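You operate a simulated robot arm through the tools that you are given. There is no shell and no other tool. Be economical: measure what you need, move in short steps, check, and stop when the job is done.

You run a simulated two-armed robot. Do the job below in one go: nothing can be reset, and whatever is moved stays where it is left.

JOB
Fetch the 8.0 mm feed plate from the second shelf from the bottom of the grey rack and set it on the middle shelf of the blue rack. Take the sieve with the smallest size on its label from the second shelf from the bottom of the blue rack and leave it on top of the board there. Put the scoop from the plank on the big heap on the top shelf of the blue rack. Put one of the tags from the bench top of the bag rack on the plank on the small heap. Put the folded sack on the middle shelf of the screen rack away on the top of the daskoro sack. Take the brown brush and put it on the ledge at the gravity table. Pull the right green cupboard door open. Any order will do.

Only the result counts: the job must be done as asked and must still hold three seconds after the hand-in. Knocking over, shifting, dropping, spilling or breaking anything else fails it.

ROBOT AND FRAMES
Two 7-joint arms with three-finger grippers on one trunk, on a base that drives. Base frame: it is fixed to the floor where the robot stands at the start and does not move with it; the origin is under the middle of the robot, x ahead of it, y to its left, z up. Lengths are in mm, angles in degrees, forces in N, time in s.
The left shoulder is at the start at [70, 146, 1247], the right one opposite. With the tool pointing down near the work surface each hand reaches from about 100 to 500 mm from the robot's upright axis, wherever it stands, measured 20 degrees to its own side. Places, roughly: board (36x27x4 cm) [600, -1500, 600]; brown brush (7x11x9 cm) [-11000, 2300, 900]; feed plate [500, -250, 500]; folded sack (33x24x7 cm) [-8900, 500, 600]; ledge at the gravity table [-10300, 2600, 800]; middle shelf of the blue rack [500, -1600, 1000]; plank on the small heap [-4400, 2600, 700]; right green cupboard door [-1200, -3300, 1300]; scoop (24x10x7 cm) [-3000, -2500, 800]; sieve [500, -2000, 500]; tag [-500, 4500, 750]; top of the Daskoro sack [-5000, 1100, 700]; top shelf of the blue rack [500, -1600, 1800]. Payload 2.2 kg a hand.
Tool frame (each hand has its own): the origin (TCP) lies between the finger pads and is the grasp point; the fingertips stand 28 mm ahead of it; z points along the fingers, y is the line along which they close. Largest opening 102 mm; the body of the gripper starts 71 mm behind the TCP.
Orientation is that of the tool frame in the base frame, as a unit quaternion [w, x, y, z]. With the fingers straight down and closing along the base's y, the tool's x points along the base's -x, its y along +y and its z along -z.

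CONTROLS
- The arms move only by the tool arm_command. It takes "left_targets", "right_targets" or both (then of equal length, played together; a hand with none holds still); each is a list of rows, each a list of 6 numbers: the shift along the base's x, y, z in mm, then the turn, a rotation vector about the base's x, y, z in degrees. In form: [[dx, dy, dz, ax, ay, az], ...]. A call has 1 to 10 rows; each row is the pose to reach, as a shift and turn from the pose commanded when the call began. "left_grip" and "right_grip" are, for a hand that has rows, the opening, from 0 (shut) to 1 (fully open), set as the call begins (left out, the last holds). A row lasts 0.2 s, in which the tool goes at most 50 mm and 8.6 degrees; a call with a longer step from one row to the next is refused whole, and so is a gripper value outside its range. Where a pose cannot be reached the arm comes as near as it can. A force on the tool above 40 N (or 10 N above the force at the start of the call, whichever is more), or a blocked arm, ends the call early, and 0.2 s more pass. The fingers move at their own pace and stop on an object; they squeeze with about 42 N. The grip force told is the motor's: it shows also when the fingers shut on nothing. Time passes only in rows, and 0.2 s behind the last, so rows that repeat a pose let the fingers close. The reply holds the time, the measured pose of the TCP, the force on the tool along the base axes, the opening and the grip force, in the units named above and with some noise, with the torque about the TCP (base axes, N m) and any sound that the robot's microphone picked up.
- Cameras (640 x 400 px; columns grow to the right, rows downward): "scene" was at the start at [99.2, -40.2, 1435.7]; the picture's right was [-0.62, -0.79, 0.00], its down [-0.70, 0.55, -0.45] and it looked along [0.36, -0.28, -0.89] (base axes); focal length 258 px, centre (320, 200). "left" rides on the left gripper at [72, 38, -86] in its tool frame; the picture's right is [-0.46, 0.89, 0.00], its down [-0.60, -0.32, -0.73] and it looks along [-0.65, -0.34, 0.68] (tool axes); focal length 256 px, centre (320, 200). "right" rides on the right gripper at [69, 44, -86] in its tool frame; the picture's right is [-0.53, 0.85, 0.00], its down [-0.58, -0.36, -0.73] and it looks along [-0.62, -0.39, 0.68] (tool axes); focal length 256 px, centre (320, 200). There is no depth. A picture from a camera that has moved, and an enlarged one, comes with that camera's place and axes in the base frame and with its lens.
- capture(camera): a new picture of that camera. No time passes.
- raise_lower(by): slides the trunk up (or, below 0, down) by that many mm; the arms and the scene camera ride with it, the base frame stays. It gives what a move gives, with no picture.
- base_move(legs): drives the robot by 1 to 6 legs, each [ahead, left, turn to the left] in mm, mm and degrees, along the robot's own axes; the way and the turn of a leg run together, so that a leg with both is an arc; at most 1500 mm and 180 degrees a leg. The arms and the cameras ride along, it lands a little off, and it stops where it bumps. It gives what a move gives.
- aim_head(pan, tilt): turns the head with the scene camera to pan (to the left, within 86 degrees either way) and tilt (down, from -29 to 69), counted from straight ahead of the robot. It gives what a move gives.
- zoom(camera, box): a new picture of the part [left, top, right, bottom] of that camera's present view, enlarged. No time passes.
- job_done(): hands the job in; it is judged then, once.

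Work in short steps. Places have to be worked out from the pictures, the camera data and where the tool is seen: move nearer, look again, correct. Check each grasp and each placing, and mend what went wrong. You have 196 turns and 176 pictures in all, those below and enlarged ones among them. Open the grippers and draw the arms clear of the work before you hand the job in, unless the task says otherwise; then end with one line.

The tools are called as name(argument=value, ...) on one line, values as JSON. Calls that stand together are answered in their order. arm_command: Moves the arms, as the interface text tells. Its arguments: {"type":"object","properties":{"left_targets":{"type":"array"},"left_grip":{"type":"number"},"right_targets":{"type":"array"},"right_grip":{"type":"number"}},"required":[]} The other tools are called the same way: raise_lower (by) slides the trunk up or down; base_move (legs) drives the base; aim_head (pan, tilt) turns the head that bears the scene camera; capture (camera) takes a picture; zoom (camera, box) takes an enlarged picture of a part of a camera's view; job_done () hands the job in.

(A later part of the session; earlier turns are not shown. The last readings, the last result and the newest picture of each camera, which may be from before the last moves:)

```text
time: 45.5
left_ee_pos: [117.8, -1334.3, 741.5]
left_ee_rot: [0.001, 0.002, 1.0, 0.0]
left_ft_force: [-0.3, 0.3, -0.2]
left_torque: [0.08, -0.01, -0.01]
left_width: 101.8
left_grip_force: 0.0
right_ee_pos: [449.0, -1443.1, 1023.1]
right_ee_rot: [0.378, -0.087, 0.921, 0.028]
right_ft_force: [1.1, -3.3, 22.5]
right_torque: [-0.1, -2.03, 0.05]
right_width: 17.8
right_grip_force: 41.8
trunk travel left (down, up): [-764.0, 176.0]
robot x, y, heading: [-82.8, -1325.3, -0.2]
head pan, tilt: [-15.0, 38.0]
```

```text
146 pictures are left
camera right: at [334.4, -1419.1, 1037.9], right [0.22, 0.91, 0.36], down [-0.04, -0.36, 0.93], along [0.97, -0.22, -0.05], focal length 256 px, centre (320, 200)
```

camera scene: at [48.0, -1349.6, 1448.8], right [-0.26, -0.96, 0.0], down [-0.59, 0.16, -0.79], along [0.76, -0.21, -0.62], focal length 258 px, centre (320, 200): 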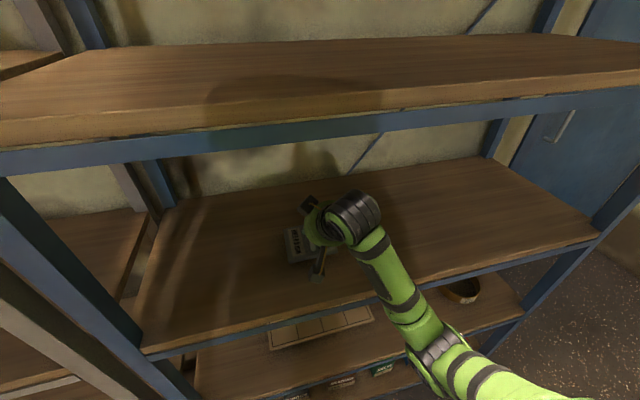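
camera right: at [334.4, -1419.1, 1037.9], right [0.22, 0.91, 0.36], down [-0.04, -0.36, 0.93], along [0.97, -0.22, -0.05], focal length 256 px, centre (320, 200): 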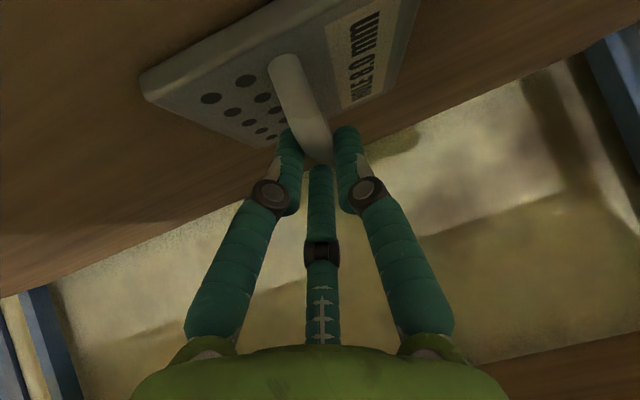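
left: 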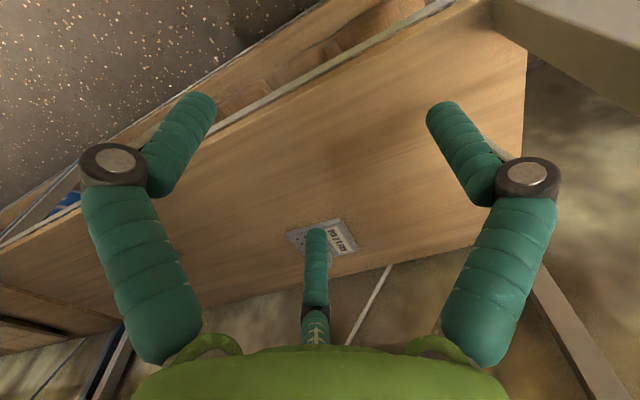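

Contact with the shelf (22 N). The plate lies nearly flat; I open.

arm_command(right_targets=[[0, 0, -2, 0, -2, 0], [0, 0, -4, 0, -3, 0]])

arm_command(right_targets=[[0, 0, 0, 0, 0, 0], [0, 0, 0, 0, 0, 0], [0, 0, 8, 0, 0, 0]], right_grip=1.0)

capture(camera="right")

```text
time: 46.1
left_ee_pos: [115.8, -1333.4, 743.1]
left_ee_rot: [0.001, 0.002, 1.0, -0.001]
left_ft_force: [0.1, -0.6, 0.2]
left_torque: [-0.02, -0.02, -0.02]
left_width: 101.9
left_grip_force: 0.0
right_ee_pos: [448.3, -1442.1, 1022.9]
right_ee_rot: [0.404, -0.087, 0.91, 0.026]
right_ft_force: [0.3, -4.6, 36.3]
right_torque: [0.19, 0.25, -0.11]
right_width: 17.5
right_grip_force: 42.2
trunk travel left (down, up): [-764.0, 176.0]
robot x, y, heading: [-83.0, -1322.0, -0.2]
head pan, tilt: [-15.0, 38.0]
```

```text
time: 46.9
left_ee_pos: [120.3, -1334.0, 740.9]
left_ee_rot: [-0.001, 0.002, 1.0, 0.001]
left_ft_force: [-0.1, -0.1, -0.1]
left_torque: [-0.01, 0.01, -0.02]
left_width: 102.0
left_grip_force: 0.0
right_ee_pos: [450.8, -1443.6, 1019.9]
right_ee_rot: [0.392, -0.089, 0.915, 0.025]
right_ft_force: [-0.5, -0.5, 0.4]
right_torque: [0.01, 0.03, 0.0]
right_width: 102.8
right_grip_force: 0.1
trunk travel left (down, up): [-764.0, 176.0]
robot x, y, heading: [-87.4, -1323.5, -0.2]
head pan, tilt: [-15.0, 38.0]
```

```text
145 pictures are left
camera right: at [335.4, -1418.7, 1030.2], right [0.21, 0.91, 0.37], down [-0.06, -0.36, 0.93], along [0.98, -0.22, -0.02], focal length 256 px, centre (320, 200)
```

right: 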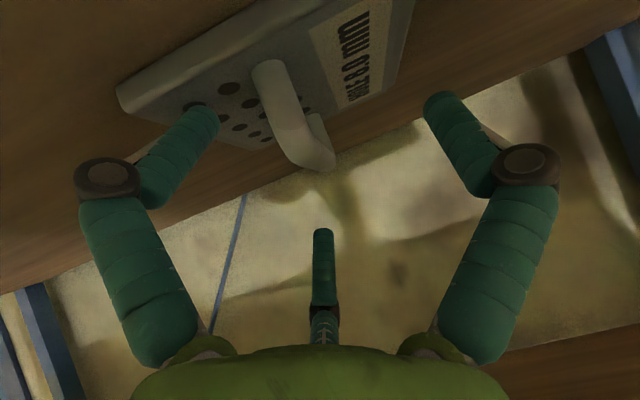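

Plate is released flat. I lift, back out 350 mm, and lower the trunk 400 to look at the sieves.

arm_command(right_targets=[[0, 0, 40, 0, 0, 0], [0, 0, 70, 0, 0, 0], [0, 0, 70, 0, 0, 0]])

base_move(legs=[[-350, -300, 0]])

raise_lower(by=-380)

aim_head(pan=-15, tilt=35)

capture(camera="scene")

```text
time: 47.7
left_ee_pos: [118.2, -1333.6, 739.9]
left_ee_rot: [0.0, 0.002, 1.0, 0.0]
left_ft_force: [0.3, -0.2, -0.7]
left_torque: [-0.02, 0.0, 0.02]
left_width: 102.2
left_grip_force: 0.1
right_ee_pos: [448.5, -1443.1, 1092.6]
right_ee_rot: [0.393, -0.088, 0.915, 0.026]
right_ft_force: [0.1, -0.5, 0.2]
right_torque: [-0.01, -0.02, -0.02]
right_width: 102.1
right_grip_force: 0.0
trunk travel left (down, up): [-764.0, 176.0]
robot x, y, heading: [-87.1, -1325.5, -0.2]
head pan, tilt: [-15.0, 38.0]
```

```text
time: 50.5
left_ee_pos: [-226.4, -1635.9, 740.7]
left_ee_rot: [0.0, -0.003, 1.0, 0.0]
left_ft_force: [-0.2, 0.1, 0.7]
left_torque: [0.01, -0.01, -0.01]
left_width: 101.9
left_grip_force: 0.1
right_ee_pos: [105.2, -1741.2, 1091.8]
right_ee_rot: [0.393, -0.093, 0.915, 0.028]
right_ft_force: [0.3, -0.5, 0.1]
right_torque: [-0.02, 0.0, -0.02]
right_width: 102.0
right_grip_force: 0.0
trunk travel left (down, up): [-764.0, 176.0]
robot x, y, heading: [-428.0, -1630.9, 0.2]
head pan, tilt: [-15.0, 38.0]
```

```text
time: 54.1
left_ee_pos: [-226.2, -1636.2, 360.9]
left_ee_rot: [0.0, -0.002, 1.0, 0.0]
left_ft_force: [-0.4, 0.3, 0.4]
left_torque: [-0.02, 0.02, 0.0]
left_width: 102.0
left_grip_force: 0.1
right_ee_pos: [104.9, -1741.2, 712.3]
right_ee_rot: [0.393, -0.092, 0.914, 0.027]
right_ft_force: [0.4, 0.3, -0.4]
right_torque: [-0.01, 0.03, 0.03]
right_width: 101.8
right_grip_force: 0.0
trunk travel left (down, up): [-384.0, 556.0]
robot x, y, heading: [-431.3, -1628.8, 0.2]
head pan, tilt: [-15.0, 38.0]
```

```text
time: 54.8
left_ee_pos: [-227.6, -1636.4, 360.5]
left_ee_rot: [-0.001, -0.002, 1.0, 0.0]
left_ft_force: [0.2, 0.2, -0.2]
left_torque: [-0.02, 0.01, 0.02]
left_width: 102.0
left_grip_force: 0.1
right_ee_pos: [105.2, -1740.9, 712.5]
right_ee_rot: [0.393, -0.093, 0.915, 0.027]
right_ft_force: [0.0, 0.5, -0.1]
right_torque: [-0.05, 0.0, 0.01]
right_width: 101.7
right_grip_force: 0.0
trunk travel left (down, up): [-384.0, 556.0]
robot x, y, heading: [-434.8, -1629.9, 0.1]
head pan, tilt: [-15.0, 35.0]
```

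```text
144 pictures are left
camera scene: at [-297.4, -1652.6, 1073.4], right [-0.25, -0.97, 0.0], down [-0.56, 0.15, -0.82], along [0.79, -0.21, -0.57], focal length 258 px, centre (320, 200)
```

scene: 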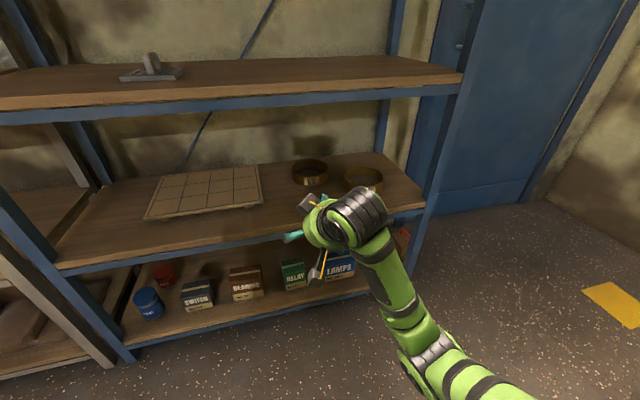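

Zoom on the sieves for labels.

zoom(camera="scene", box=[260, 140, 420, 220])

capture(camera="right")

```text
4.00 times, centred on (340, 180) of scene
camera zoom: at [-297.4, -1652.6, 1073.4], right [-0.25, -0.97, 0.0], down [-0.56, 0.15, -0.82], along [0.79, -0.21, -0.57], focal length 1032 px, centre (240, 280)
```

zoom: 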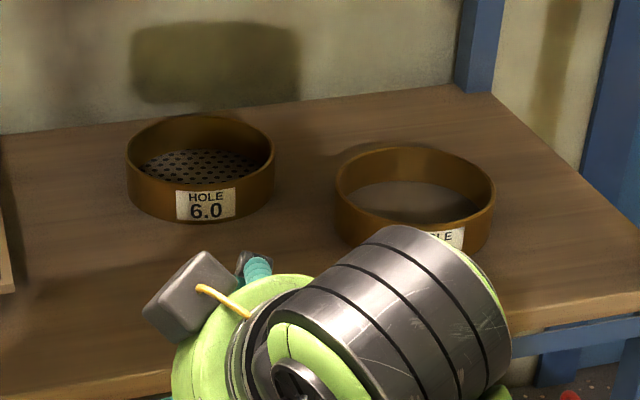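

```text
142 pictures are left
camera right: at [-11.4, -1718.6, 721.8], right [0.2, 0.91, 0.37], down [-0.06, -0.36, 0.93], along [0.98, -0.21, -0.01], focal length 256 px, centre (320, 200)
```

right: 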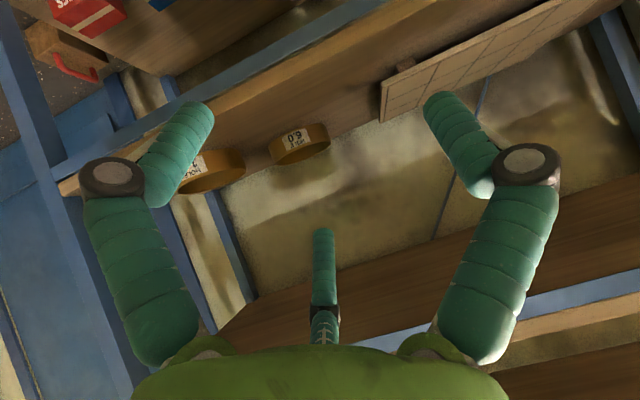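

Sieve one is 6.0; the other's label is hidden. I drive 190 mm to the right and read it through the hand camera.

base_move(legs=[[0, -190, 0]])

capture(camera="right")

capture(camera="scene")

```text
time: 56.3
left_ee_pos: [-226.4, -1825.3, 360.7]
left_ee_rot: [0.0, -0.003, 1.0, 0.0]
left_ft_force: [-0.5, 0.5, -0.1]
left_torque: [-0.03, 0.02, 0.01]
left_width: 102.0
left_grip_force: 0.1
right_ee_pos: [104.8, -1930.1, 711.3]
right_ee_rot: [0.393, -0.093, 0.914, 0.028]
right_ft_force: [-0.6, -0.1, 1.1]
right_torque: [0.0, 0.02, 0.01]
right_width: 102.2
right_grip_force: 0.2
trunk travel left (down, up): [-384.0, 556.0]
robot x, y, heading: [-432.1, -1820.0, 0.3]
head pan, tilt: [-15.0, 35.0]
```

```text
141 pictures are left
camera right: at [-10.2, -1908.3, 721.7], right [0.2, 0.91, 0.37], down [-0.06, -0.36, 0.93], along [0.98, -0.21, -0.01], focal length 256 px, centre (320, 200)
```

right: 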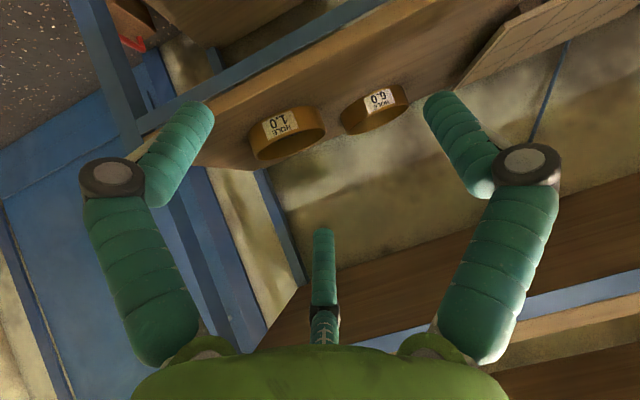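

```text
140 pictures are left
camera scene: at [-296.3, -1842.7, 1073.4], right [-0.25, -0.97, 0.0], down [-0.55, 0.15, -0.82], along [0.79, -0.21, -0.57], focal length 258 px, centre (320, 200)
```

scene: 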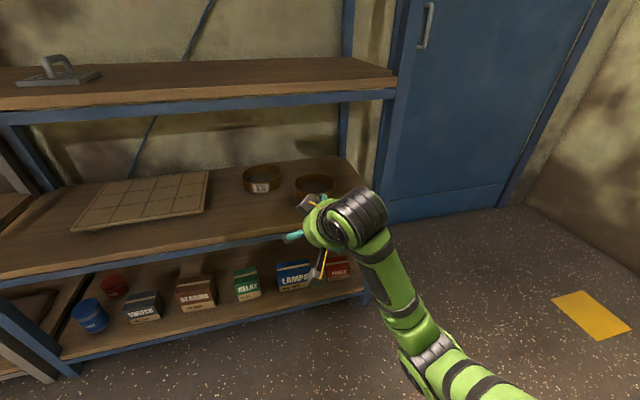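

The other is 1.0 — take that one. Rim centre ≈ (456,-2021,595), Ø≈150. I'll pinch its left rim: open to 60%, lower 40 mm, drive in 300 mm, then look.

arm_command(right_targets=[[0, -10, -20, 0, 0, 0], [0, -17, -40, 0, 0, 0], [0, -17, -40, 0, 0, 0]], right_grip=0.6)

base_move(legs=[[290, 0, -0.3]])

capture(camera="right")

capture(camera="scene")

```text
time: 57.1
left_ee_pos: [-226.4, -1825.6, 361.0]
left_ee_rot: [0.0, -0.004, 1.0, 0.0]
left_ft_force: [0.2, -0.7, 0.5]
left_torque: [-0.02, -0.01, 0.01]
left_width: 102.0
left_grip_force: 0.1
right_ee_pos: [106.7, -1947.9, 672.5]
right_ee_rot: [0.393, -0.093, 0.914, 0.027]
right_ft_force: [1.3, -0.4, -0.5]
right_torque: [0.0, -0.03, 0.01]
right_width: 61.2
right_grip_force: 0.1
trunk travel left (down, up): [-384.0, 556.0]
robot x, y, heading: [-428.1, -1820.5, 0.2]
head pan, tilt: [-15.0, 35.0]
```

```text
time: 59.1
left_ee_pos: [69.4, -1826.7, 361.0]
left_ee_rot: [0.0, 0.0, 1.0, -0.001]
left_ft_force: [-0.2, 0.4, 0.3]
left_torque: [0.0, -0.03, -0.01]
left_width: 101.8
left_grip_force: 0.0
right_ee_pos: [402.2, -1952.4, 673.8]
right_ee_rot: [0.394, -0.088, 0.914, 0.025]
right_ft_force: [0.6, 0.7, -0.1]
right_torque: [-0.03, 0.0, -0.04]
right_width: 61.0
right_grip_force: 0.1
trunk travel left (down, up): [-384.0, 556.0]
robot x, y, heading: [-139.1, -1814.3, -0.2]
head pan, tilt: [-15.0, 35.0]
```

```text
139 pictures are left
camera right: at [285.2, -1927.9, 682.2], right [0.21, 0.91, 0.37], down [-0.07, -0.36, 0.93], along [0.98, -0.22, -0.01], focal length 256 px, centre (320, 200)
```

right: 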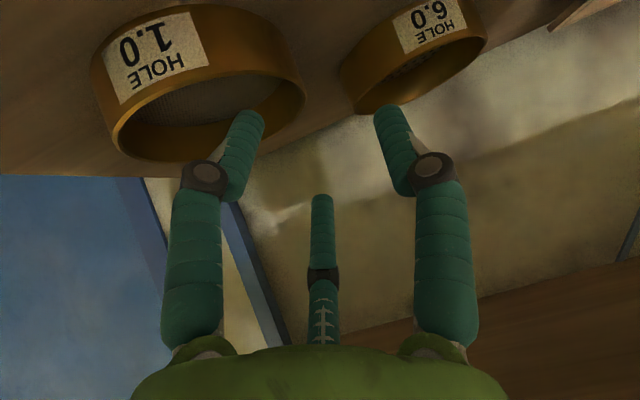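

```text
138 pictures are left
camera scene: at [-1.5, -1842.9, 1073.4], right [-0.26, -0.97, 0.0], down [-0.55, 0.15, -0.82], along [0.79, -0.21, -0.57], focal length 258 px, centre (320, 200)
```

scene: 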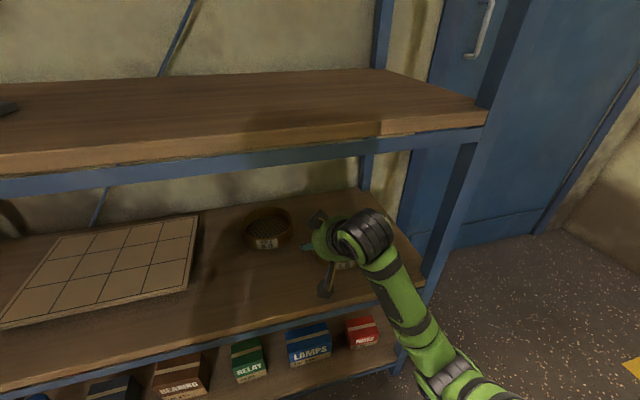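

The rim's left point is about (451,-1944,592). Move there above, then lower to z≈602.

arm_command(right_targets=[[25, 4, 0, 0, 0, 0], [49, 8, 0, 0, 0, 0], [49, 8, -35, 0, 0, 0], [49, 8, -55, 0, 0, 0], [49, 8, -55, 0, 0, 0]])

capture(camera="right")

```text
time: 60.3
left_ee_pos: [67.5, -1826.9, 362.2]
left_ee_rot: [0.0, 0.0, 1.0, 0.0]
left_ft_force: [-0.5, 0.5, 0.0]
left_torque: [0.01, -0.01, -0.02]
left_width: 102.0
left_grip_force: 0.0
right_ee_pos: [448.8, -1945.4, 616.6]
right_ee_rot: [0.393, -0.09, 0.915, 0.026]
right_ft_force: [1.1, -1.5, 2.4]
right_torque: [-0.04, -0.02, 0.04]
right_width: 67.0
right_grip_force: 0.0
trunk travel left (down, up): [-384.0, 556.0]
robot x, y, heading: [-136.9, -1817.5, -0.0]
head pan, tilt: [-15.0, 35.0]
```

```text
137 pictures are left
camera right: at [333.9, -1920.7, 626.9], right [0.21, 0.91, 0.37], down [-0.07, -0.36, 0.93], along [0.98, -0.22, -0.02], focal length 256 px, centre (320, 200)
```

right: 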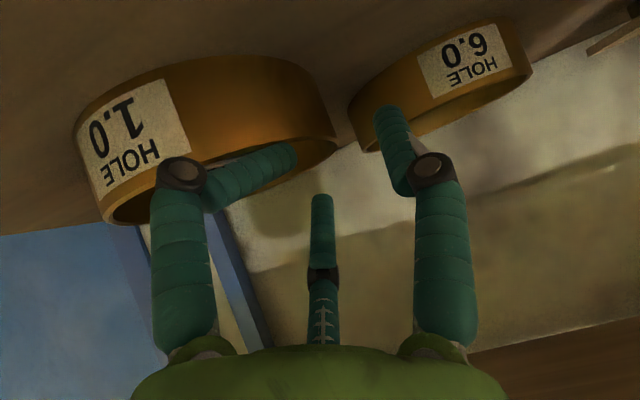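

The left finger brushes the front rim: the sieve's centre is farther, about (492,-2030). I go up, to (481,-1958), then down to z≈602.

arm_command(right_targets=[[0, 0, 30, 0, 0, 0], [0, 0, 40, 0, 0, 0], [20, -9, 40, 0, 0, 0], [33, -13, 40, 0, 0, 0], [33, -13, 40, 0, 0, 0]])

capture(camera="right")

```text
time: 61.5
left_ee_pos: [68.4, -1826.5, 360.0]
left_ee_rot: [0.0, 0.001, 1.0, 0.0]
left_ft_force: [-0.2, 0.4, 0.0]
left_torque: [0.0, -0.02, -0.01]
left_width: 101.8
left_grip_force: 0.1
right_ee_pos: [482.3, -1957.0, 656.9]
right_ee_rot: [0.393, -0.089, 0.915, 0.026]
right_ft_force: [0.5, 0.1, 0.7]
right_torque: [0.0, -0.03, -0.01]
right_width: 60.9
right_grip_force: 0.1
trunk travel left (down, up): [-384.0, 556.0]
robot x, y, heading: [-134.4, -1816.9, 0.2]
head pan, tilt: [-15.0, 35.0]
```

```text
136 pictures are left
camera right: at [367.1, -1933.5, 667.1], right [0.21, 0.91, 0.37], down [-0.07, -0.36, 0.93], along [0.98, -0.22, -0.01], focal length 256 px, centre (320, 200)
```

right: 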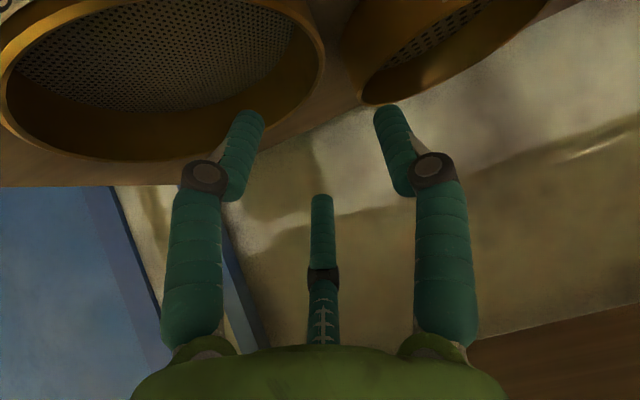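

The hand is really three-fingered in pictures (one finger at tool +y, two opposite), so I correct for that. I pull back 70 mm and up 20 for a full view of the rim.

arm_command(right_targets=[[-40, -10, 10, 0, 0, 0], [-80, -20, 20, 0, 0, 0], [-80, -20, 20, 0, 0, 0]], right_grip=0.4)

capture(camera="right")

zoom(camera="scene", box=[220, 160, 460, 310])

```text
time: 62.3
left_ee_pos: [69.1, -1826.9, 361.2]
left_ee_rot: [0.0, 0.002, 1.0, 0.0]
left_ft_force: [-1.2, 0.5, 0.5]
left_torque: [-0.01, 0.0, 0.02]
left_width: 101.9
left_grip_force: 0.0
right_ee_pos: [401.4, -1978.4, 677.7]
right_ee_rot: [0.393, -0.089, 0.915, 0.026]
right_ft_force: [-0.7, 0.8, -0.1]
right_torque: [0.0, 0.03, 0.02]
right_width: 40.7
right_grip_force: 0.1
trunk travel left (down, up): [-384.0, 556.0]
robot x, y, heading: [-140.4, -1815.6, -0.1]
head pan, tilt: [-15.0, 35.0]
```

```text
135 pictures are left
camera right: at [285.8, -1953.7, 687.5], right [0.21, 0.91, 0.37], down [-0.07, -0.36, 0.93], along [0.98, -0.22, -0.01], focal length 256 px, centre (320, 200)
```

right: 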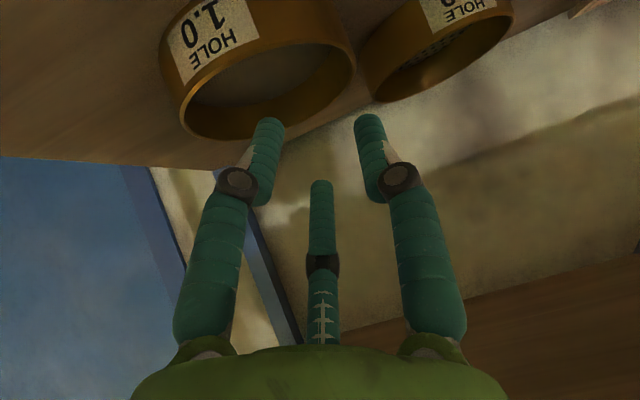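

```text
2.67 times, centred on (340, 235) of scene
camera zoom: at [-1.8, -1842.8, 1073.4], right [-0.26, -0.97, 0.0], down [-0.55, 0.15, -0.82], along [0.79, -0.21, -0.57], focal length 688 px, centre (267, 107)
```

zoom: 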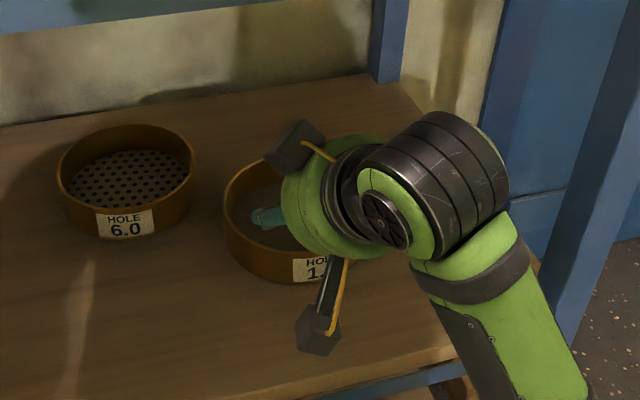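

The scene zoom fixes the sieve centre at ≈(497,-2007), rim z≈585. The left rim point is (483,-1933); I move above it and lower to 620 for a look.

arm_command(right_targets=[[41, 20, 0, 0, 0, 0], [83, 39, 0, 0, 0, 0], [83, 39, -30, 0, 0, 0], [83, 39, -58, 0, 0, 0], [83, 39, -58, 0, 0, 0]], right_grip=0.45)

capture(camera="right")

zoom(camera="scene", box=[220, 160, 460, 310])

```text
time: 63.5
left_ee_pos: [67.3, -1827.5, 360.8]
left_ee_rot: [-0.001, 0.001, 1.0, 0.0]
left_ft_force: [0.2, 0.3, 0.9]
left_torque: [0.0, 0.01, -0.01]
left_width: 102.0
left_grip_force: 0.1
right_ee_pos: [485.7, -1938.4, 620.7]
right_ee_rot: [0.394, -0.088, 0.915, 0.025]
right_ft_force: [0.2, -0.7, -0.8]
right_torque: [0.01, 0.03, -0.01]
right_width: 46.1
right_grip_force: 0.1
trunk travel left (down, up): [-384.0, 556.0]
robot x, y, heading: [-137.5, -1819.1, -0.1]
head pan, tilt: [-15.0, 35.0]
```

```text
133 pictures are left
camera right: at [369.9, -1915.2, 630.5], right [0.21, 0.91, 0.37], down [-0.07, -0.36, 0.93], along [0.98, -0.22, -0.01], focal length 256 px, centre (320, 200)
```

right: 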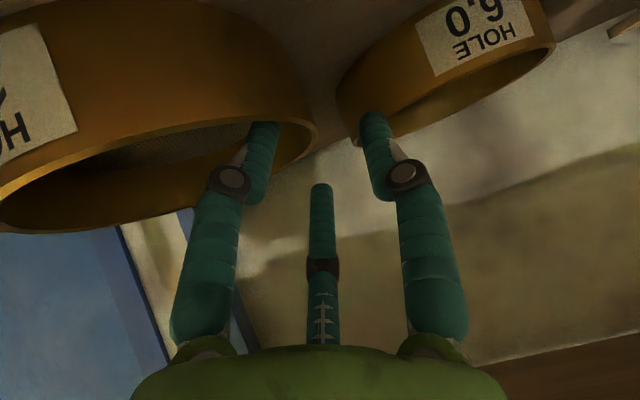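

```text
2.67 times, centred on (340, 235) of scene
camera zoom: at [-1.9, -1842.8, 1073.4], right [-0.26, -0.97, 0.0], down [-0.55, 0.15, -0.82], along [0.79, -0.21, -0.57], focal length 688 px, centre (267, 107)
```

zoom: 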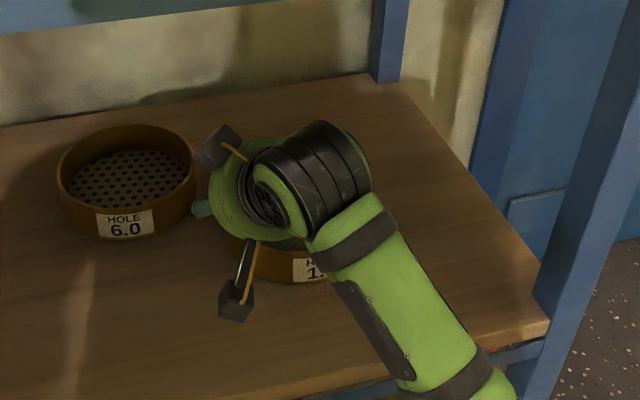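

Fingers straddle the wall as planned (one outside, two inside). Shift 4 mm inward, lower 20 mm and check force.

arm_command(right_targets=[[0, -4, 0, 0, 0, 0], [0, -4, -12, 0, 0, 0], [0, -4, -22, 0, 0, 0], [0, -4, -22, 0, 0, 0]])

capture(camera="right")

```text
time: 64.5
left_ee_pos: [68.6, -1826.2, 361.2]
left_ee_rot: [0.001, 0.001, 1.0, 0.001]
left_ft_force: [-0.1, 0.0, 0.5]
left_torque: [0.02, 0.01, 0.01]
left_width: 102.1
left_grip_force: 0.0
right_ee_pos: [486.6, -1941.8, 600.0]
right_ee_rot: [0.394, -0.09, 0.914, 0.027]
right_ft_force: [1.5, -1.2, 5.1]
right_torque: [-0.14, 0.21, 0.06]
right_width: 45.2
right_grip_force: 0.1
trunk travel left (down, up): [-384.0, 556.0]
robot x, y, heading: [-137.5, -1817.8, -0.2]
head pan, tilt: [-15.0, 35.0]
```

```text
131 pictures are left
camera right: at [370.4, -1918.7, 608.9], right [0.2, 0.91, 0.37], down [-0.07, -0.36, 0.93], along [0.98, -0.22, -0.01], focal length 256 px, centre (320, 200)
```

right: 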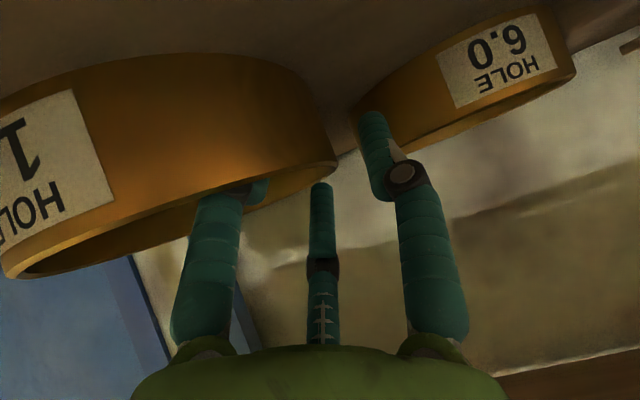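

Two fingers seem inside; slight touch. Close now and lift a little.

arm_command(right_targets=[[0, 0, 2, 0, 0, 0], [0, 0, 2, 0, 0, 0], [0, 0, 2, 0, 0, 0]], right_grip=0)

capture(camera="right")

zoom(camera="scene", box=[220, 160, 460, 310])

```text
time: 65.3
left_ee_pos: [68.2, -1826.0, 361.4]
left_ee_rot: [0.0, 0.001, 1.0, 0.0]
left_ft_force: [0.1, -0.4, 0.4]
left_torque: [0.0, -0.01, 0.04]
left_width: 102.0
left_grip_force: 0.0
right_ee_pos: [487.0, -1941.1, 606.2]
right_ee_rot: [0.4, -0.088, 0.912, 0.026]
right_ft_force: [5.8, -2.4, 22.5]
right_torque: [-0.23, -0.35, -0.13]
right_width: 7.9
right_grip_force: 36.1
trunk travel left (down, up): [-384.0, 556.0]
robot x, y, heading: [-140.8, -1818.6, -0.1]
head pan, tilt: [-15.0, 35.0]
```

```text
130 pictures are left
camera right: at [370.9, -1918.2, 614.2], right [0.2, 0.91, 0.37], down [-0.08, -0.36, 0.93], along [0.98, -0.22, 0.0], focal length 256 px, centre (320, 200)
```

right: 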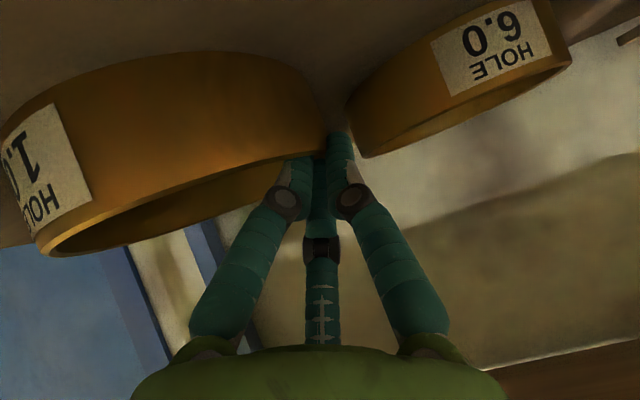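

```text
2.67 times, centred on (340, 235) of scene
camera zoom: at [-4.5, -1842.5, 1074.0], right [-0.26, -0.97, 0.0], down [-0.55, 0.15, -0.82], along [0.79, -0.21, -0.57], focal length 688 px, centre (267, 107)
```

zoom: 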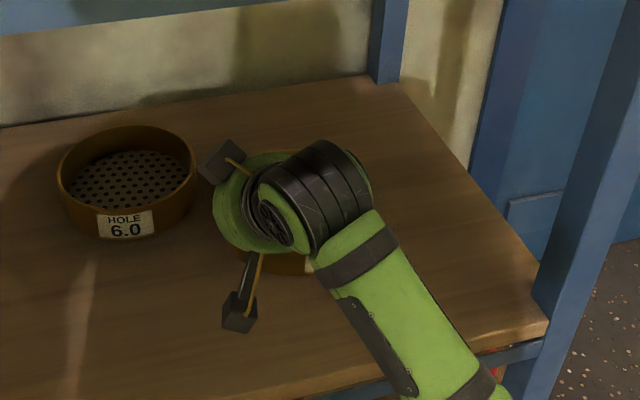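

Width 7.9 is suspicious (empty closing read similar). Lift 25 mm to test.

arm_command(right_targets=[[0, 0, 12, 0, 0, 0], [0, 0, 25, 0, 0, 0], [0, 0, 25, 0, 0, 0]])

capture(camera="right")

```text
time: 66.1
left_ee_pos: [67.6, -1827.3, 361.8]
left_ee_rot: [0.0, 0.0, 1.0, 0.0]
left_ft_force: [0.2, -0.3, -0.4]
left_torque: [0.02, 0.02, 0.03]
left_width: 101.7
left_grip_force: 0.1
right_ee_pos: [485.5, -1941.3, 623.7]
right_ee_rot: [0.392, -0.089, 0.915, 0.026]
right_ft_force: [-0.9, -0.9, -0.7]
right_torque: [-0.08, 0.06, -0.06]
right_width: 6.8
right_grip_force: 34.7
trunk travel left (down, up): [-384.0, 556.0]
robot x, y, heading: [-136.2, -1818.3, -0.3]
head pan, tilt: [-15.0, 35.0]
```

```text
128 pictures are left
camera right: at [369.7, -1917.7, 634.1], right [0.21, 0.91, 0.37], down [-0.06, -0.36, 0.93], along [0.98, -0.22, -0.02], focal length 256 px, centre (320, 200)
```

right: 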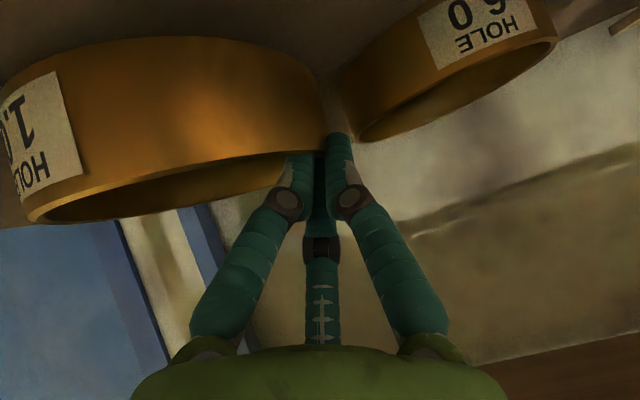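

The rim seems held at the fingers (its right end did not shift in view). Lift another 30 mm and check from both cameras.

arm_command(right_targets=[[0, 0, 15, 0, 0, 0], [0, 0, 30, 0, 0, 0], [0, 0, 30, 0, 0, 0]])

capture(camera="right")

zoom(camera="scene", box=[220, 160, 460, 310])

```text
time: 66.9
left_ee_pos: [69.5, -1825.5, 360.7]
left_ee_rot: [0.0, 0.001, 1.0, 0.0]
left_ft_force: [0.4, 0.7, -0.1]
left_torque: [-0.01, 0.01, -0.03]
left_width: 102.1
left_grip_force: 0.2
right_ee_pos: [486.7, -1942.1, 654.7]
right_ee_rot: [0.392, -0.089, 0.915, 0.026]
right_ft_force: [0.6, -0.1, -1.8]
right_torque: [0.12, 0.02, -0.02]
right_width: 5.7
right_grip_force: 34.2
trunk travel left (down, up): [-384.0, 556.0]
robot x, y, heading: [-137.8, -1819.7, -0.2]
head pan, tilt: [-15.0, 35.0]
```

```text
127 pictures are left
camera right: at [370.4, -1918.5, 664.5], right [0.21, 0.91, 0.37], down [-0.07, -0.36, 0.93], along [0.98, -0.22, -0.02], focal length 256 px, centre (320, 200)
```

right: 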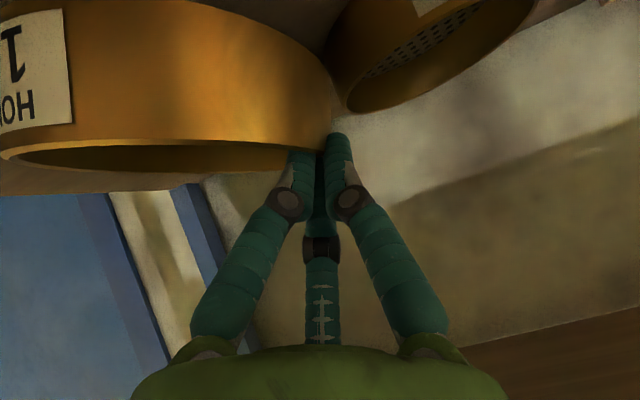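

```text
2.67 times, centred on (340, 235) of scene
camera zoom: at [-1.5, -1843.0, 1073.4], right [-0.26, -0.97, 0.0], down [-0.55, 0.15, -0.82], along [0.79, -0.21, -0.57], focal length 688 px, centre (267, 107)
```

zoom: 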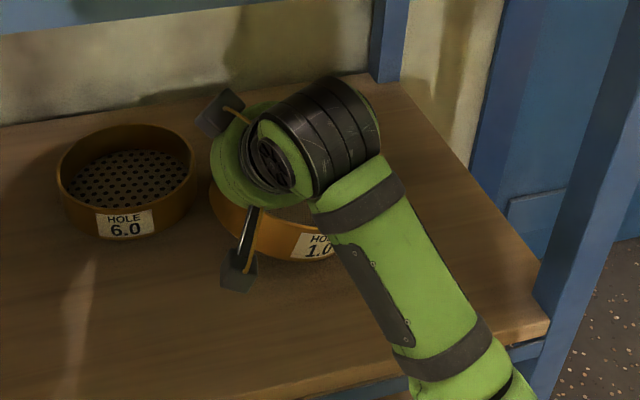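

It is lifted but held only by the fingertips (width shrinking). I lower it back, open slightly, go deeper and regrip.

arm_command(right_targets=[[0, 0, -15, 0, 0, 0], [0, 0, -30, 0, 0, 0], [0, 0, -42, 0, 0, 0], [0, 0, -48, 0, 0, 0], [0, 0, -48, 0, 0, 0]])

arm_command(right_targets=[[0, 0, 0, 0, 0, 0], [0, -1, -5, 0, 0, 0], [0, -2, -10, 0, 0, 0], [0, -2, -10, 0, 0, 0]], right_grip=0.25)

capture(camera="right")

```text
time: 68.1
left_ee_pos: [68.0, -1826.6, 361.0]
left_ee_rot: [0.0, 0.001, 1.0, 0.001]
left_ft_force: [-0.6, 0.8, -0.1]
left_torque: [-0.01, 0.03, -0.03]
left_width: 102.0
left_grip_force: 0.0
right_ee_pos: [484.1, -1941.7, 608.2]
right_ee_rot: [0.396, -0.089, 0.914, 0.025]
right_ft_force: [-2.4, 0.7, 7.9]
right_torque: [-0.32, -0.72, 0.01]
right_width: 7.4
right_grip_force: 35.0
trunk travel left (down, up): [-384.0, 556.0]
robot x, y, heading: [-134.2, -1814.5, 0.1]
head pan, tilt: [-15.0, 35.0]
```

```text
time: 69.1
left_ee_pos: [68.5, -1826.1, 361.8]
left_ee_rot: [0.0, 0.001, 1.0, 0.0]
left_ft_force: [0.5, -1.2, 0.8]
left_torque: [-0.04, -0.02, -0.01]
left_width: 101.7
left_grip_force: 0.1
right_ee_pos: [485.4, -1945.0, 596.0]
right_ee_rot: [0.394, -0.089, 0.914, 0.025]
right_ft_force: [1.3, -1.2, 1.8]
right_torque: [-0.03, 0.03, 0.07]
right_width: 25.1
right_grip_force: 0.2
trunk travel left (down, up): [-384.0, 556.0]
robot x, y, heading: [-136.1, -1820.3, -0.1]
head pan, tilt: [-15.0, 35.0]
```

```text
125 pictures are left
camera right: at [369.5, -1920.9, 605.6], right [0.21, 0.91, 0.37], down [-0.07, -0.36, 0.93], along [0.98, -0.22, -0.01], focal length 256 px, centre (320, 200)
```

right: 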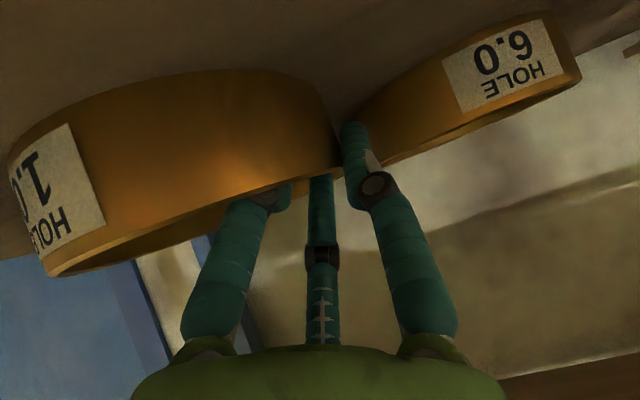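

The wall now goes deep between the fingers. Close and lift.

arm_command(right_targets=[[0, 0, 0, 0, 0, 0], [0, 0, 0, 0, 0, 0], [0, 0, 0, 0, 0, 0]], right_grip=0)

arm_command(right_targets=[[0, 0, 15, 0, 0, 0], [0, 0, 30, 0, 0, 0], [0, 0, 45, 0, 0, 0], [0, 0, 60, 0, 0, 0], [0, 0, 60, 0, 0, 0]])

capture(camera="right")

```text
time: 69.9
left_ee_pos: [68.8, -1827.1, 361.8]
left_ee_rot: [0.0, 0.001, 1.0, 0.0]
left_ft_force: [-0.5, -0.8, 0.2]
left_torque: [0.0, 0.03, 0.01]
left_width: 101.9
left_grip_force: 0.0
right_ee_pos: [485.7, -1943.7, 596.8]
right_ee_rot: [0.393, -0.089, 0.915, 0.026]
right_ft_force: [-0.4, -0.4, -0.1]
right_torque: [-0.12, -0.02, -0.08]
right_width: 17.6
right_grip_force: 41.8
trunk travel left (down, up): [-384.0, 556.0]
robot x, y, heading: [-138.5, -1819.4, -0.1]
head pan, tilt: [-15.0, 35.0]
```

```text
time: 71.1
left_ee_pos: [67.9, -1826.6, 360.6]
left_ee_rot: [0.0, 0.0, 1.0, 0.0]
left_ft_force: [-0.3, -0.2, -0.3]
left_torque: [-0.03, -0.02, 0.0]
left_width: 102.0
left_grip_force: 0.1
right_ee_pos: [485.3, -1943.2, 657.2]
right_ee_rot: [0.393, -0.089, 0.915, 0.026]
right_ft_force: [-0.4, -0.6, -2.3]
right_torque: [0.13, 0.07, -0.04]
right_width: 16.1
right_grip_force: 41.6
trunk travel left (down, up): [-384.0, 556.0]
robot x, y, heading: [-137.6, -1818.6, 0.2]
head pan, tilt: [-15.0, 35.0]
```

```text
124 pictures are left
camera right: at [369.7, -1920.0, 665.8], right [0.21, 0.91, 0.37], down [-0.07, -0.36, 0.93], along [0.98, -0.22, -0.01], focal length 256 px, centre (320, 200)
```

right: 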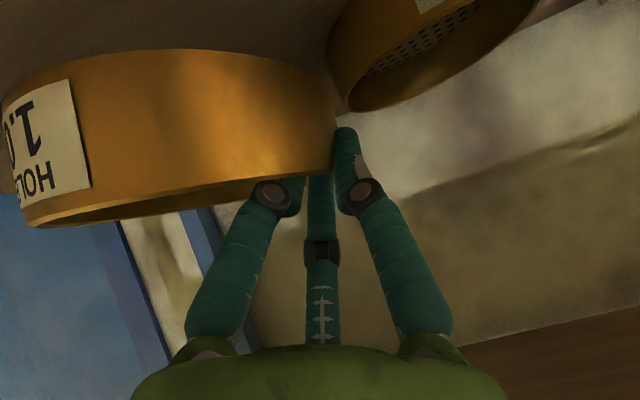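

Now held firmly (16 mm, 42 N, 2.3 N weight). The board spans x 419–705, y −1645…−1273, top ≈580. I raise 25, back out, drive 533 mm left.

arm_command(right_targets=[[0, 0, 12, 0, 0, 0], [0, 0, 25, 0, 0, 0], [0, 0, 25, 0, 0, 0]])

base_move(legs=[[-330, 0, 0], [0, 533, 0]])

capture(camera="scene")

capture(camera="right")

```text
time: 71.9
left_ee_pos: [67.8, -1826.2, 360.3]
left_ee_rot: [0.0, 0.002, 1.0, 0.0]
left_ft_force: [0.1, -0.4, -0.3]
left_torque: [-0.01, 0.03, -0.01]
left_width: 102.1
left_grip_force: 0.0
right_ee_pos: [485.0, -1941.9, 681.9]
right_ee_rot: [0.393, -0.089, 0.915, 0.026]
right_ft_force: [-0.5, 0.2, -2.6]
right_torque: [0.12, 0.04, -0.04]
right_width: 16.1
right_grip_force: 41.3
trunk travel left (down, up): [-384.0, 556.0]
robot x, y, heading: [-133.3, -1817.3, -0.2]
head pan, tilt: [-15.0, 35.0]
```

```text
time: 76.8
left_ee_pos: [-266.6, -1296.2, 360.2]
left_ee_rot: [-0.001, -0.002, 1.0, 0.0]
left_ft_force: [0.7, -0.1, 0.3]
left_torque: [0.02, -0.02, -0.01]
left_width: 101.7
left_grip_force: 0.0
right_ee_pos: [150.0, -1408.9, 681.3]
right_ee_rot: [0.392, -0.092, 0.915, 0.027]
right_ft_force: [0.6, -1.5, -3.4]
right_torque: [0.14, 0.03, 0.0]
right_width: 15.6
right_grip_force: 41.0
trunk travel left (down, up): [-384.0, 556.0]
robot x, y, heading: [-468.7, -1289.5, 0.4]
head pan, tilt: [-15.0, 35.0]
```

```text
123 pictures are left
camera scene: at [-336.5, -1312.9, 1073.4], right [-0.26, -0.97, 0.0], down [-0.55, 0.15, -0.82], along [0.79, -0.21, -0.57], focal length 258 px, centre (320, 200)
```

scene: 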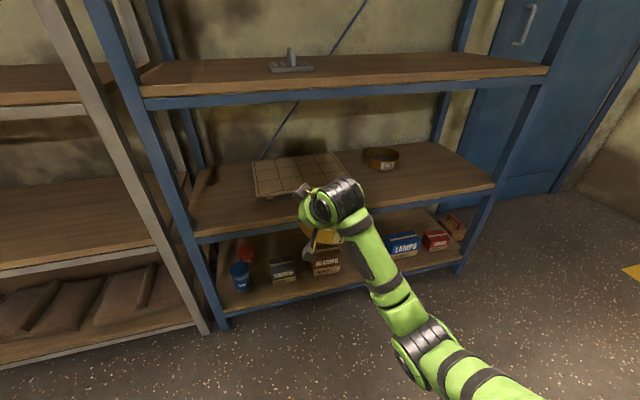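

```text
122 pictures are left
camera right: at [34.9, -1386.9, 690.7], right [0.2, 0.91, 0.37], down [-0.06, -0.36, 0.93], along [0.98, -0.21, -0.01], focal length 256 px, centre (320, 200)
```

right: 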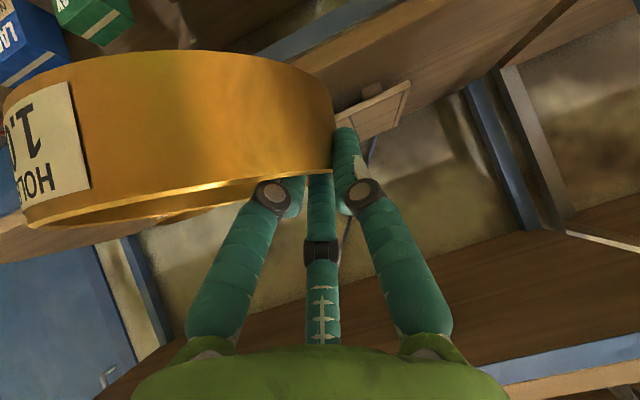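

Drive in 365 mm over the board and look.

base_move(legs=[[365, 0, -0.4]])

capture(camera="right")

capture(camera="scene")

```text
time: 79.2
left_ee_pos: [99.4, -1298.1, 361.9]
left_ee_rot: [-0.001, 0.001, 1.0, -0.001]
left_ft_force: [-0.5, -0.6, -0.2]
left_torque: [0.0, 0.0, -0.04]
left_width: 101.9
left_grip_force: 0.0
right_ee_pos: [515.7, -1413.3, 680.1]
right_ee_rot: [0.393, -0.089, 0.915, 0.026]
right_ft_force: [0.7, 0.0, -1.8]
right_torque: [0.14, 0.03, 0.01]
right_width: 15.3
right_grip_force: 40.7
trunk travel left (down, up): [-384.0, 556.0]
robot x, y, heading: [-104.8, -1286.0, -0.2]
head pan, tilt: [-15.0, 35.0]
```

```text
121 pictures are left
camera right: at [400.4, -1390.2, 690.4], right [0.21, 0.91, 0.37], down [-0.07, -0.36, 0.93], along [0.98, -0.22, -0.02], focal length 256 px, centre (320, 200)
```

right: 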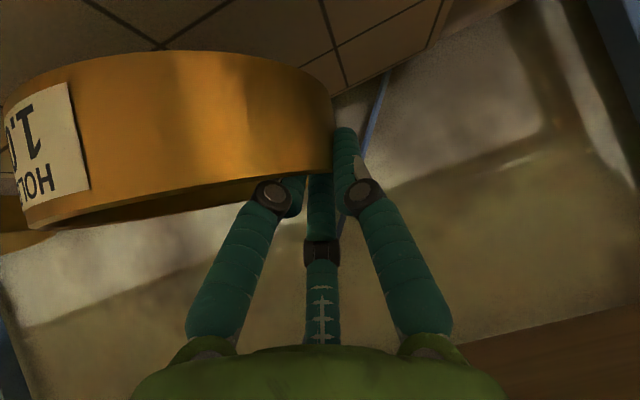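

```text
120 pictures are left
camera scene: at [29.6, -1314.0, 1073.3], right [-0.26, -0.97, 0.0], down [-0.55, 0.15, -0.82], along [0.79, -0.21, -0.57], focal length 258 px, centre (320, 200)
```

scene: 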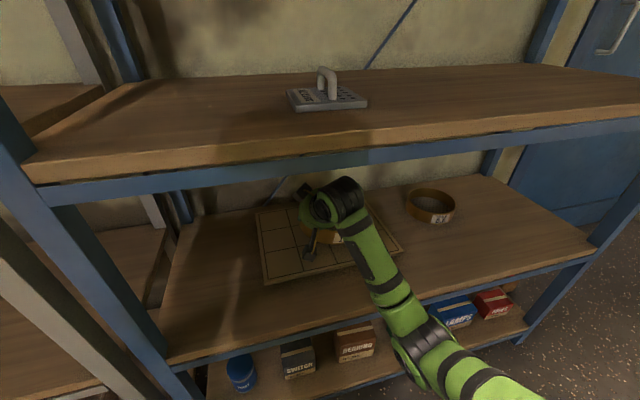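

The sieve is over the board's middle. Lower until contact, expected near TCP z≈637.

arm_command(right_targets=[[0, 0, -12, 0, 0, 0], [0, 0, -24, 0, 0, 0], [0, 0, -34, 0, 0, 0], [0, 0, -42, 0, 0, 0], [0, 0, -42, 0, 0, 0]])

capture(camera="right")

```text
time: 80.3
left_ee_pos: [98.9, -1299.3, 362.4]
left_ee_rot: [0.0, 0.002, 1.0, 0.0]
left_ft_force: [0.4, 0.6, 0.3]
left_torque: [0.03, 0.01, -0.01]
left_width: 102.0
left_grip_force: 0.1
right_ee_pos: [514.8, -1413.7, 638.7]
right_ee_rot: [0.393, -0.088, 0.915, 0.025]
right_ft_force: [1.5, 1.6, 1.7]
right_torque: [-0.41, 0.08, 0.09]
right_width: 14.5
right_grip_force: 40.5
trunk travel left (down, up): [-384.0, 556.0]
robot x, y, heading: [-104.7, -1288.3, -0.0]
head pan, tilt: [-15.0, 35.0]
```

```text
119 pictures are left
camera right: at [399.3, -1389.9, 649.1], right [0.21, 0.91, 0.37], down [-0.07, -0.36, 0.93], along [0.98, -0.22, -0.01], focal length 256 px, centre (320, 200)
```

right: 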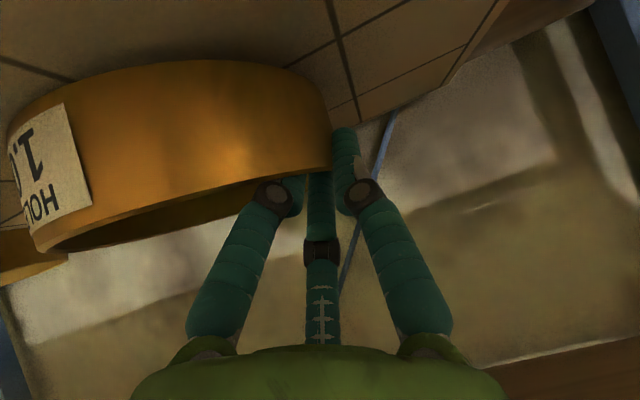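

The drooping side touches the board. Lower 8 mm more.

arm_command(right_targets=[[0, 0, -4, 0, 0, 0], [0, 0, -8, 0, 0, 0], [0, 0, -8, 0, 0, 0]])

```text
time: 81.2
left_ee_pos: [98.4, -1297.1, 361.2]
left_ee_rot: [-0.001, 0.002, 1.0, -0.001]
left_ft_force: [-0.2, -0.5, 0.3]
left_torque: [-0.01, 0.01, 0.01]
left_width: 102.2
left_grip_force: 0.1
right_ee_pos: [514.5, -1413.3, 632.0]
right_ee_rot: [0.394, -0.089, 0.914, 0.026]
right_ft_force: [0.0, 3.4, 7.9]
right_torque: [-0.5, 0.54, -0.26]
right_width: 14.0
right_grip_force: 40.6
trunk travel left (down, up): [-384.0, 556.0]
robot x, y, heading: [-104.9, -1288.8, -0.3]
head pan, tilt: [-15.0, 35.0]
```

Resting with 8 N. Open to 0.3, then rise along z.

arm_command(right_targets=[[0, 0, 0, 0, 0, 0], [0, 0, 0, 0, 0, 0], [0, 0, 15, 0, 0, 0], [0, 0, 40, 0, 0, 0], [0, 0, 70, 0, 0, 0], [0, 0, 70, 0, 0, 0]], right_grip=0.3)

capture(camera="right")

base_move(legs=[[-400, 0, 0]])

capture(camera="scene")

```text
time: 82.5
left_ee_pos: [99.3, -1297.6, 361.6]
left_ee_rot: [0.0, 0.001, 1.0, 0.001]
left_ft_force: [0.5, 0.1, 0.6]
left_torque: [-0.02, 0.05, 0.02]
left_width: 102.0
left_grip_force: 0.0
right_ee_pos: [512.9, -1414.3, 699.9]
right_ee_rot: [0.393, -0.088, 0.915, 0.026]
right_ft_force: [0.1, -0.2, -0.6]
right_torque: [-0.04, 0.01, -0.01]
right_width: 30.8
right_grip_force: 0.1
trunk travel left (down, up): [-384.0, 556.0]
robot x, y, heading: [-103.6, -1289.0, -0.2]
head pan, tilt: [-15.0, 35.0]
```

```text
118 pictures are left
camera right: at [397.2, -1390.7, 710.1], right [0.21, 0.91, 0.37], down [-0.07, -0.36, 0.93], along [0.98, -0.22, -0.02], focal length 256 px, centre (320, 200)
```

right: 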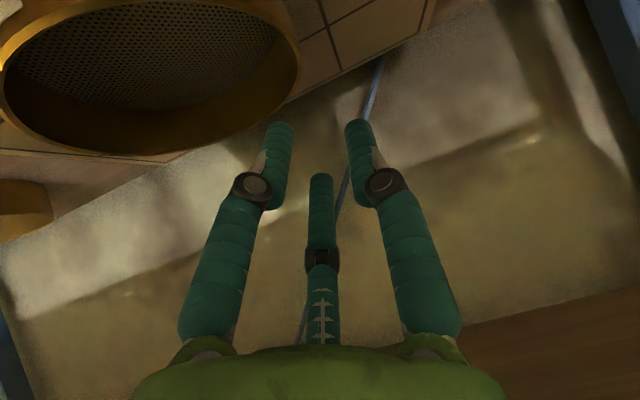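

```text
time: 85.0
left_ee_pos: [-302.3, -1295.5, 360.6]
left_ee_rot: [0.0, 0.001, 1.0, 0.0]
left_ft_force: [-0.1, 0.0, 0.7]
left_torque: [-0.03, -0.01, 0.02]
left_width: 102.2
left_grip_force: 0.0
right_ee_pos: [111.6, -1411.5, 699.9]
right_ee_rot: [0.394, -0.09, 0.914, 0.027]
right_ft_force: [0.3, 0.5, -0.4]
right_torque: [0.01, 0.01, 0.0]
right_width: 30.5
right_grip_force: 0.1
trunk travel left (down, up): [-384.0, 556.0]
robot x, y, heading: [-508.0, -1290.8, 0.0]
head pan, tilt: [-15.0, 35.0]
```

```text
117 pictures are left
camera scene: at [-373.0, -1312.7, 1073.5], right [-0.26, -0.97, 0.0], down [-0.55, 0.15, -0.82], along [0.79, -0.21, -0.57], focal length 258 px, centre (320, 200)
```

scene: 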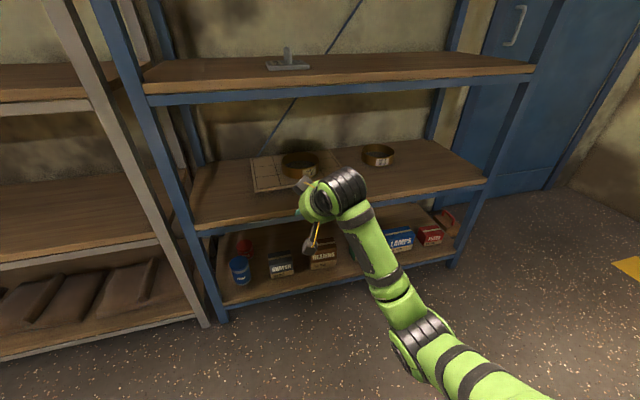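

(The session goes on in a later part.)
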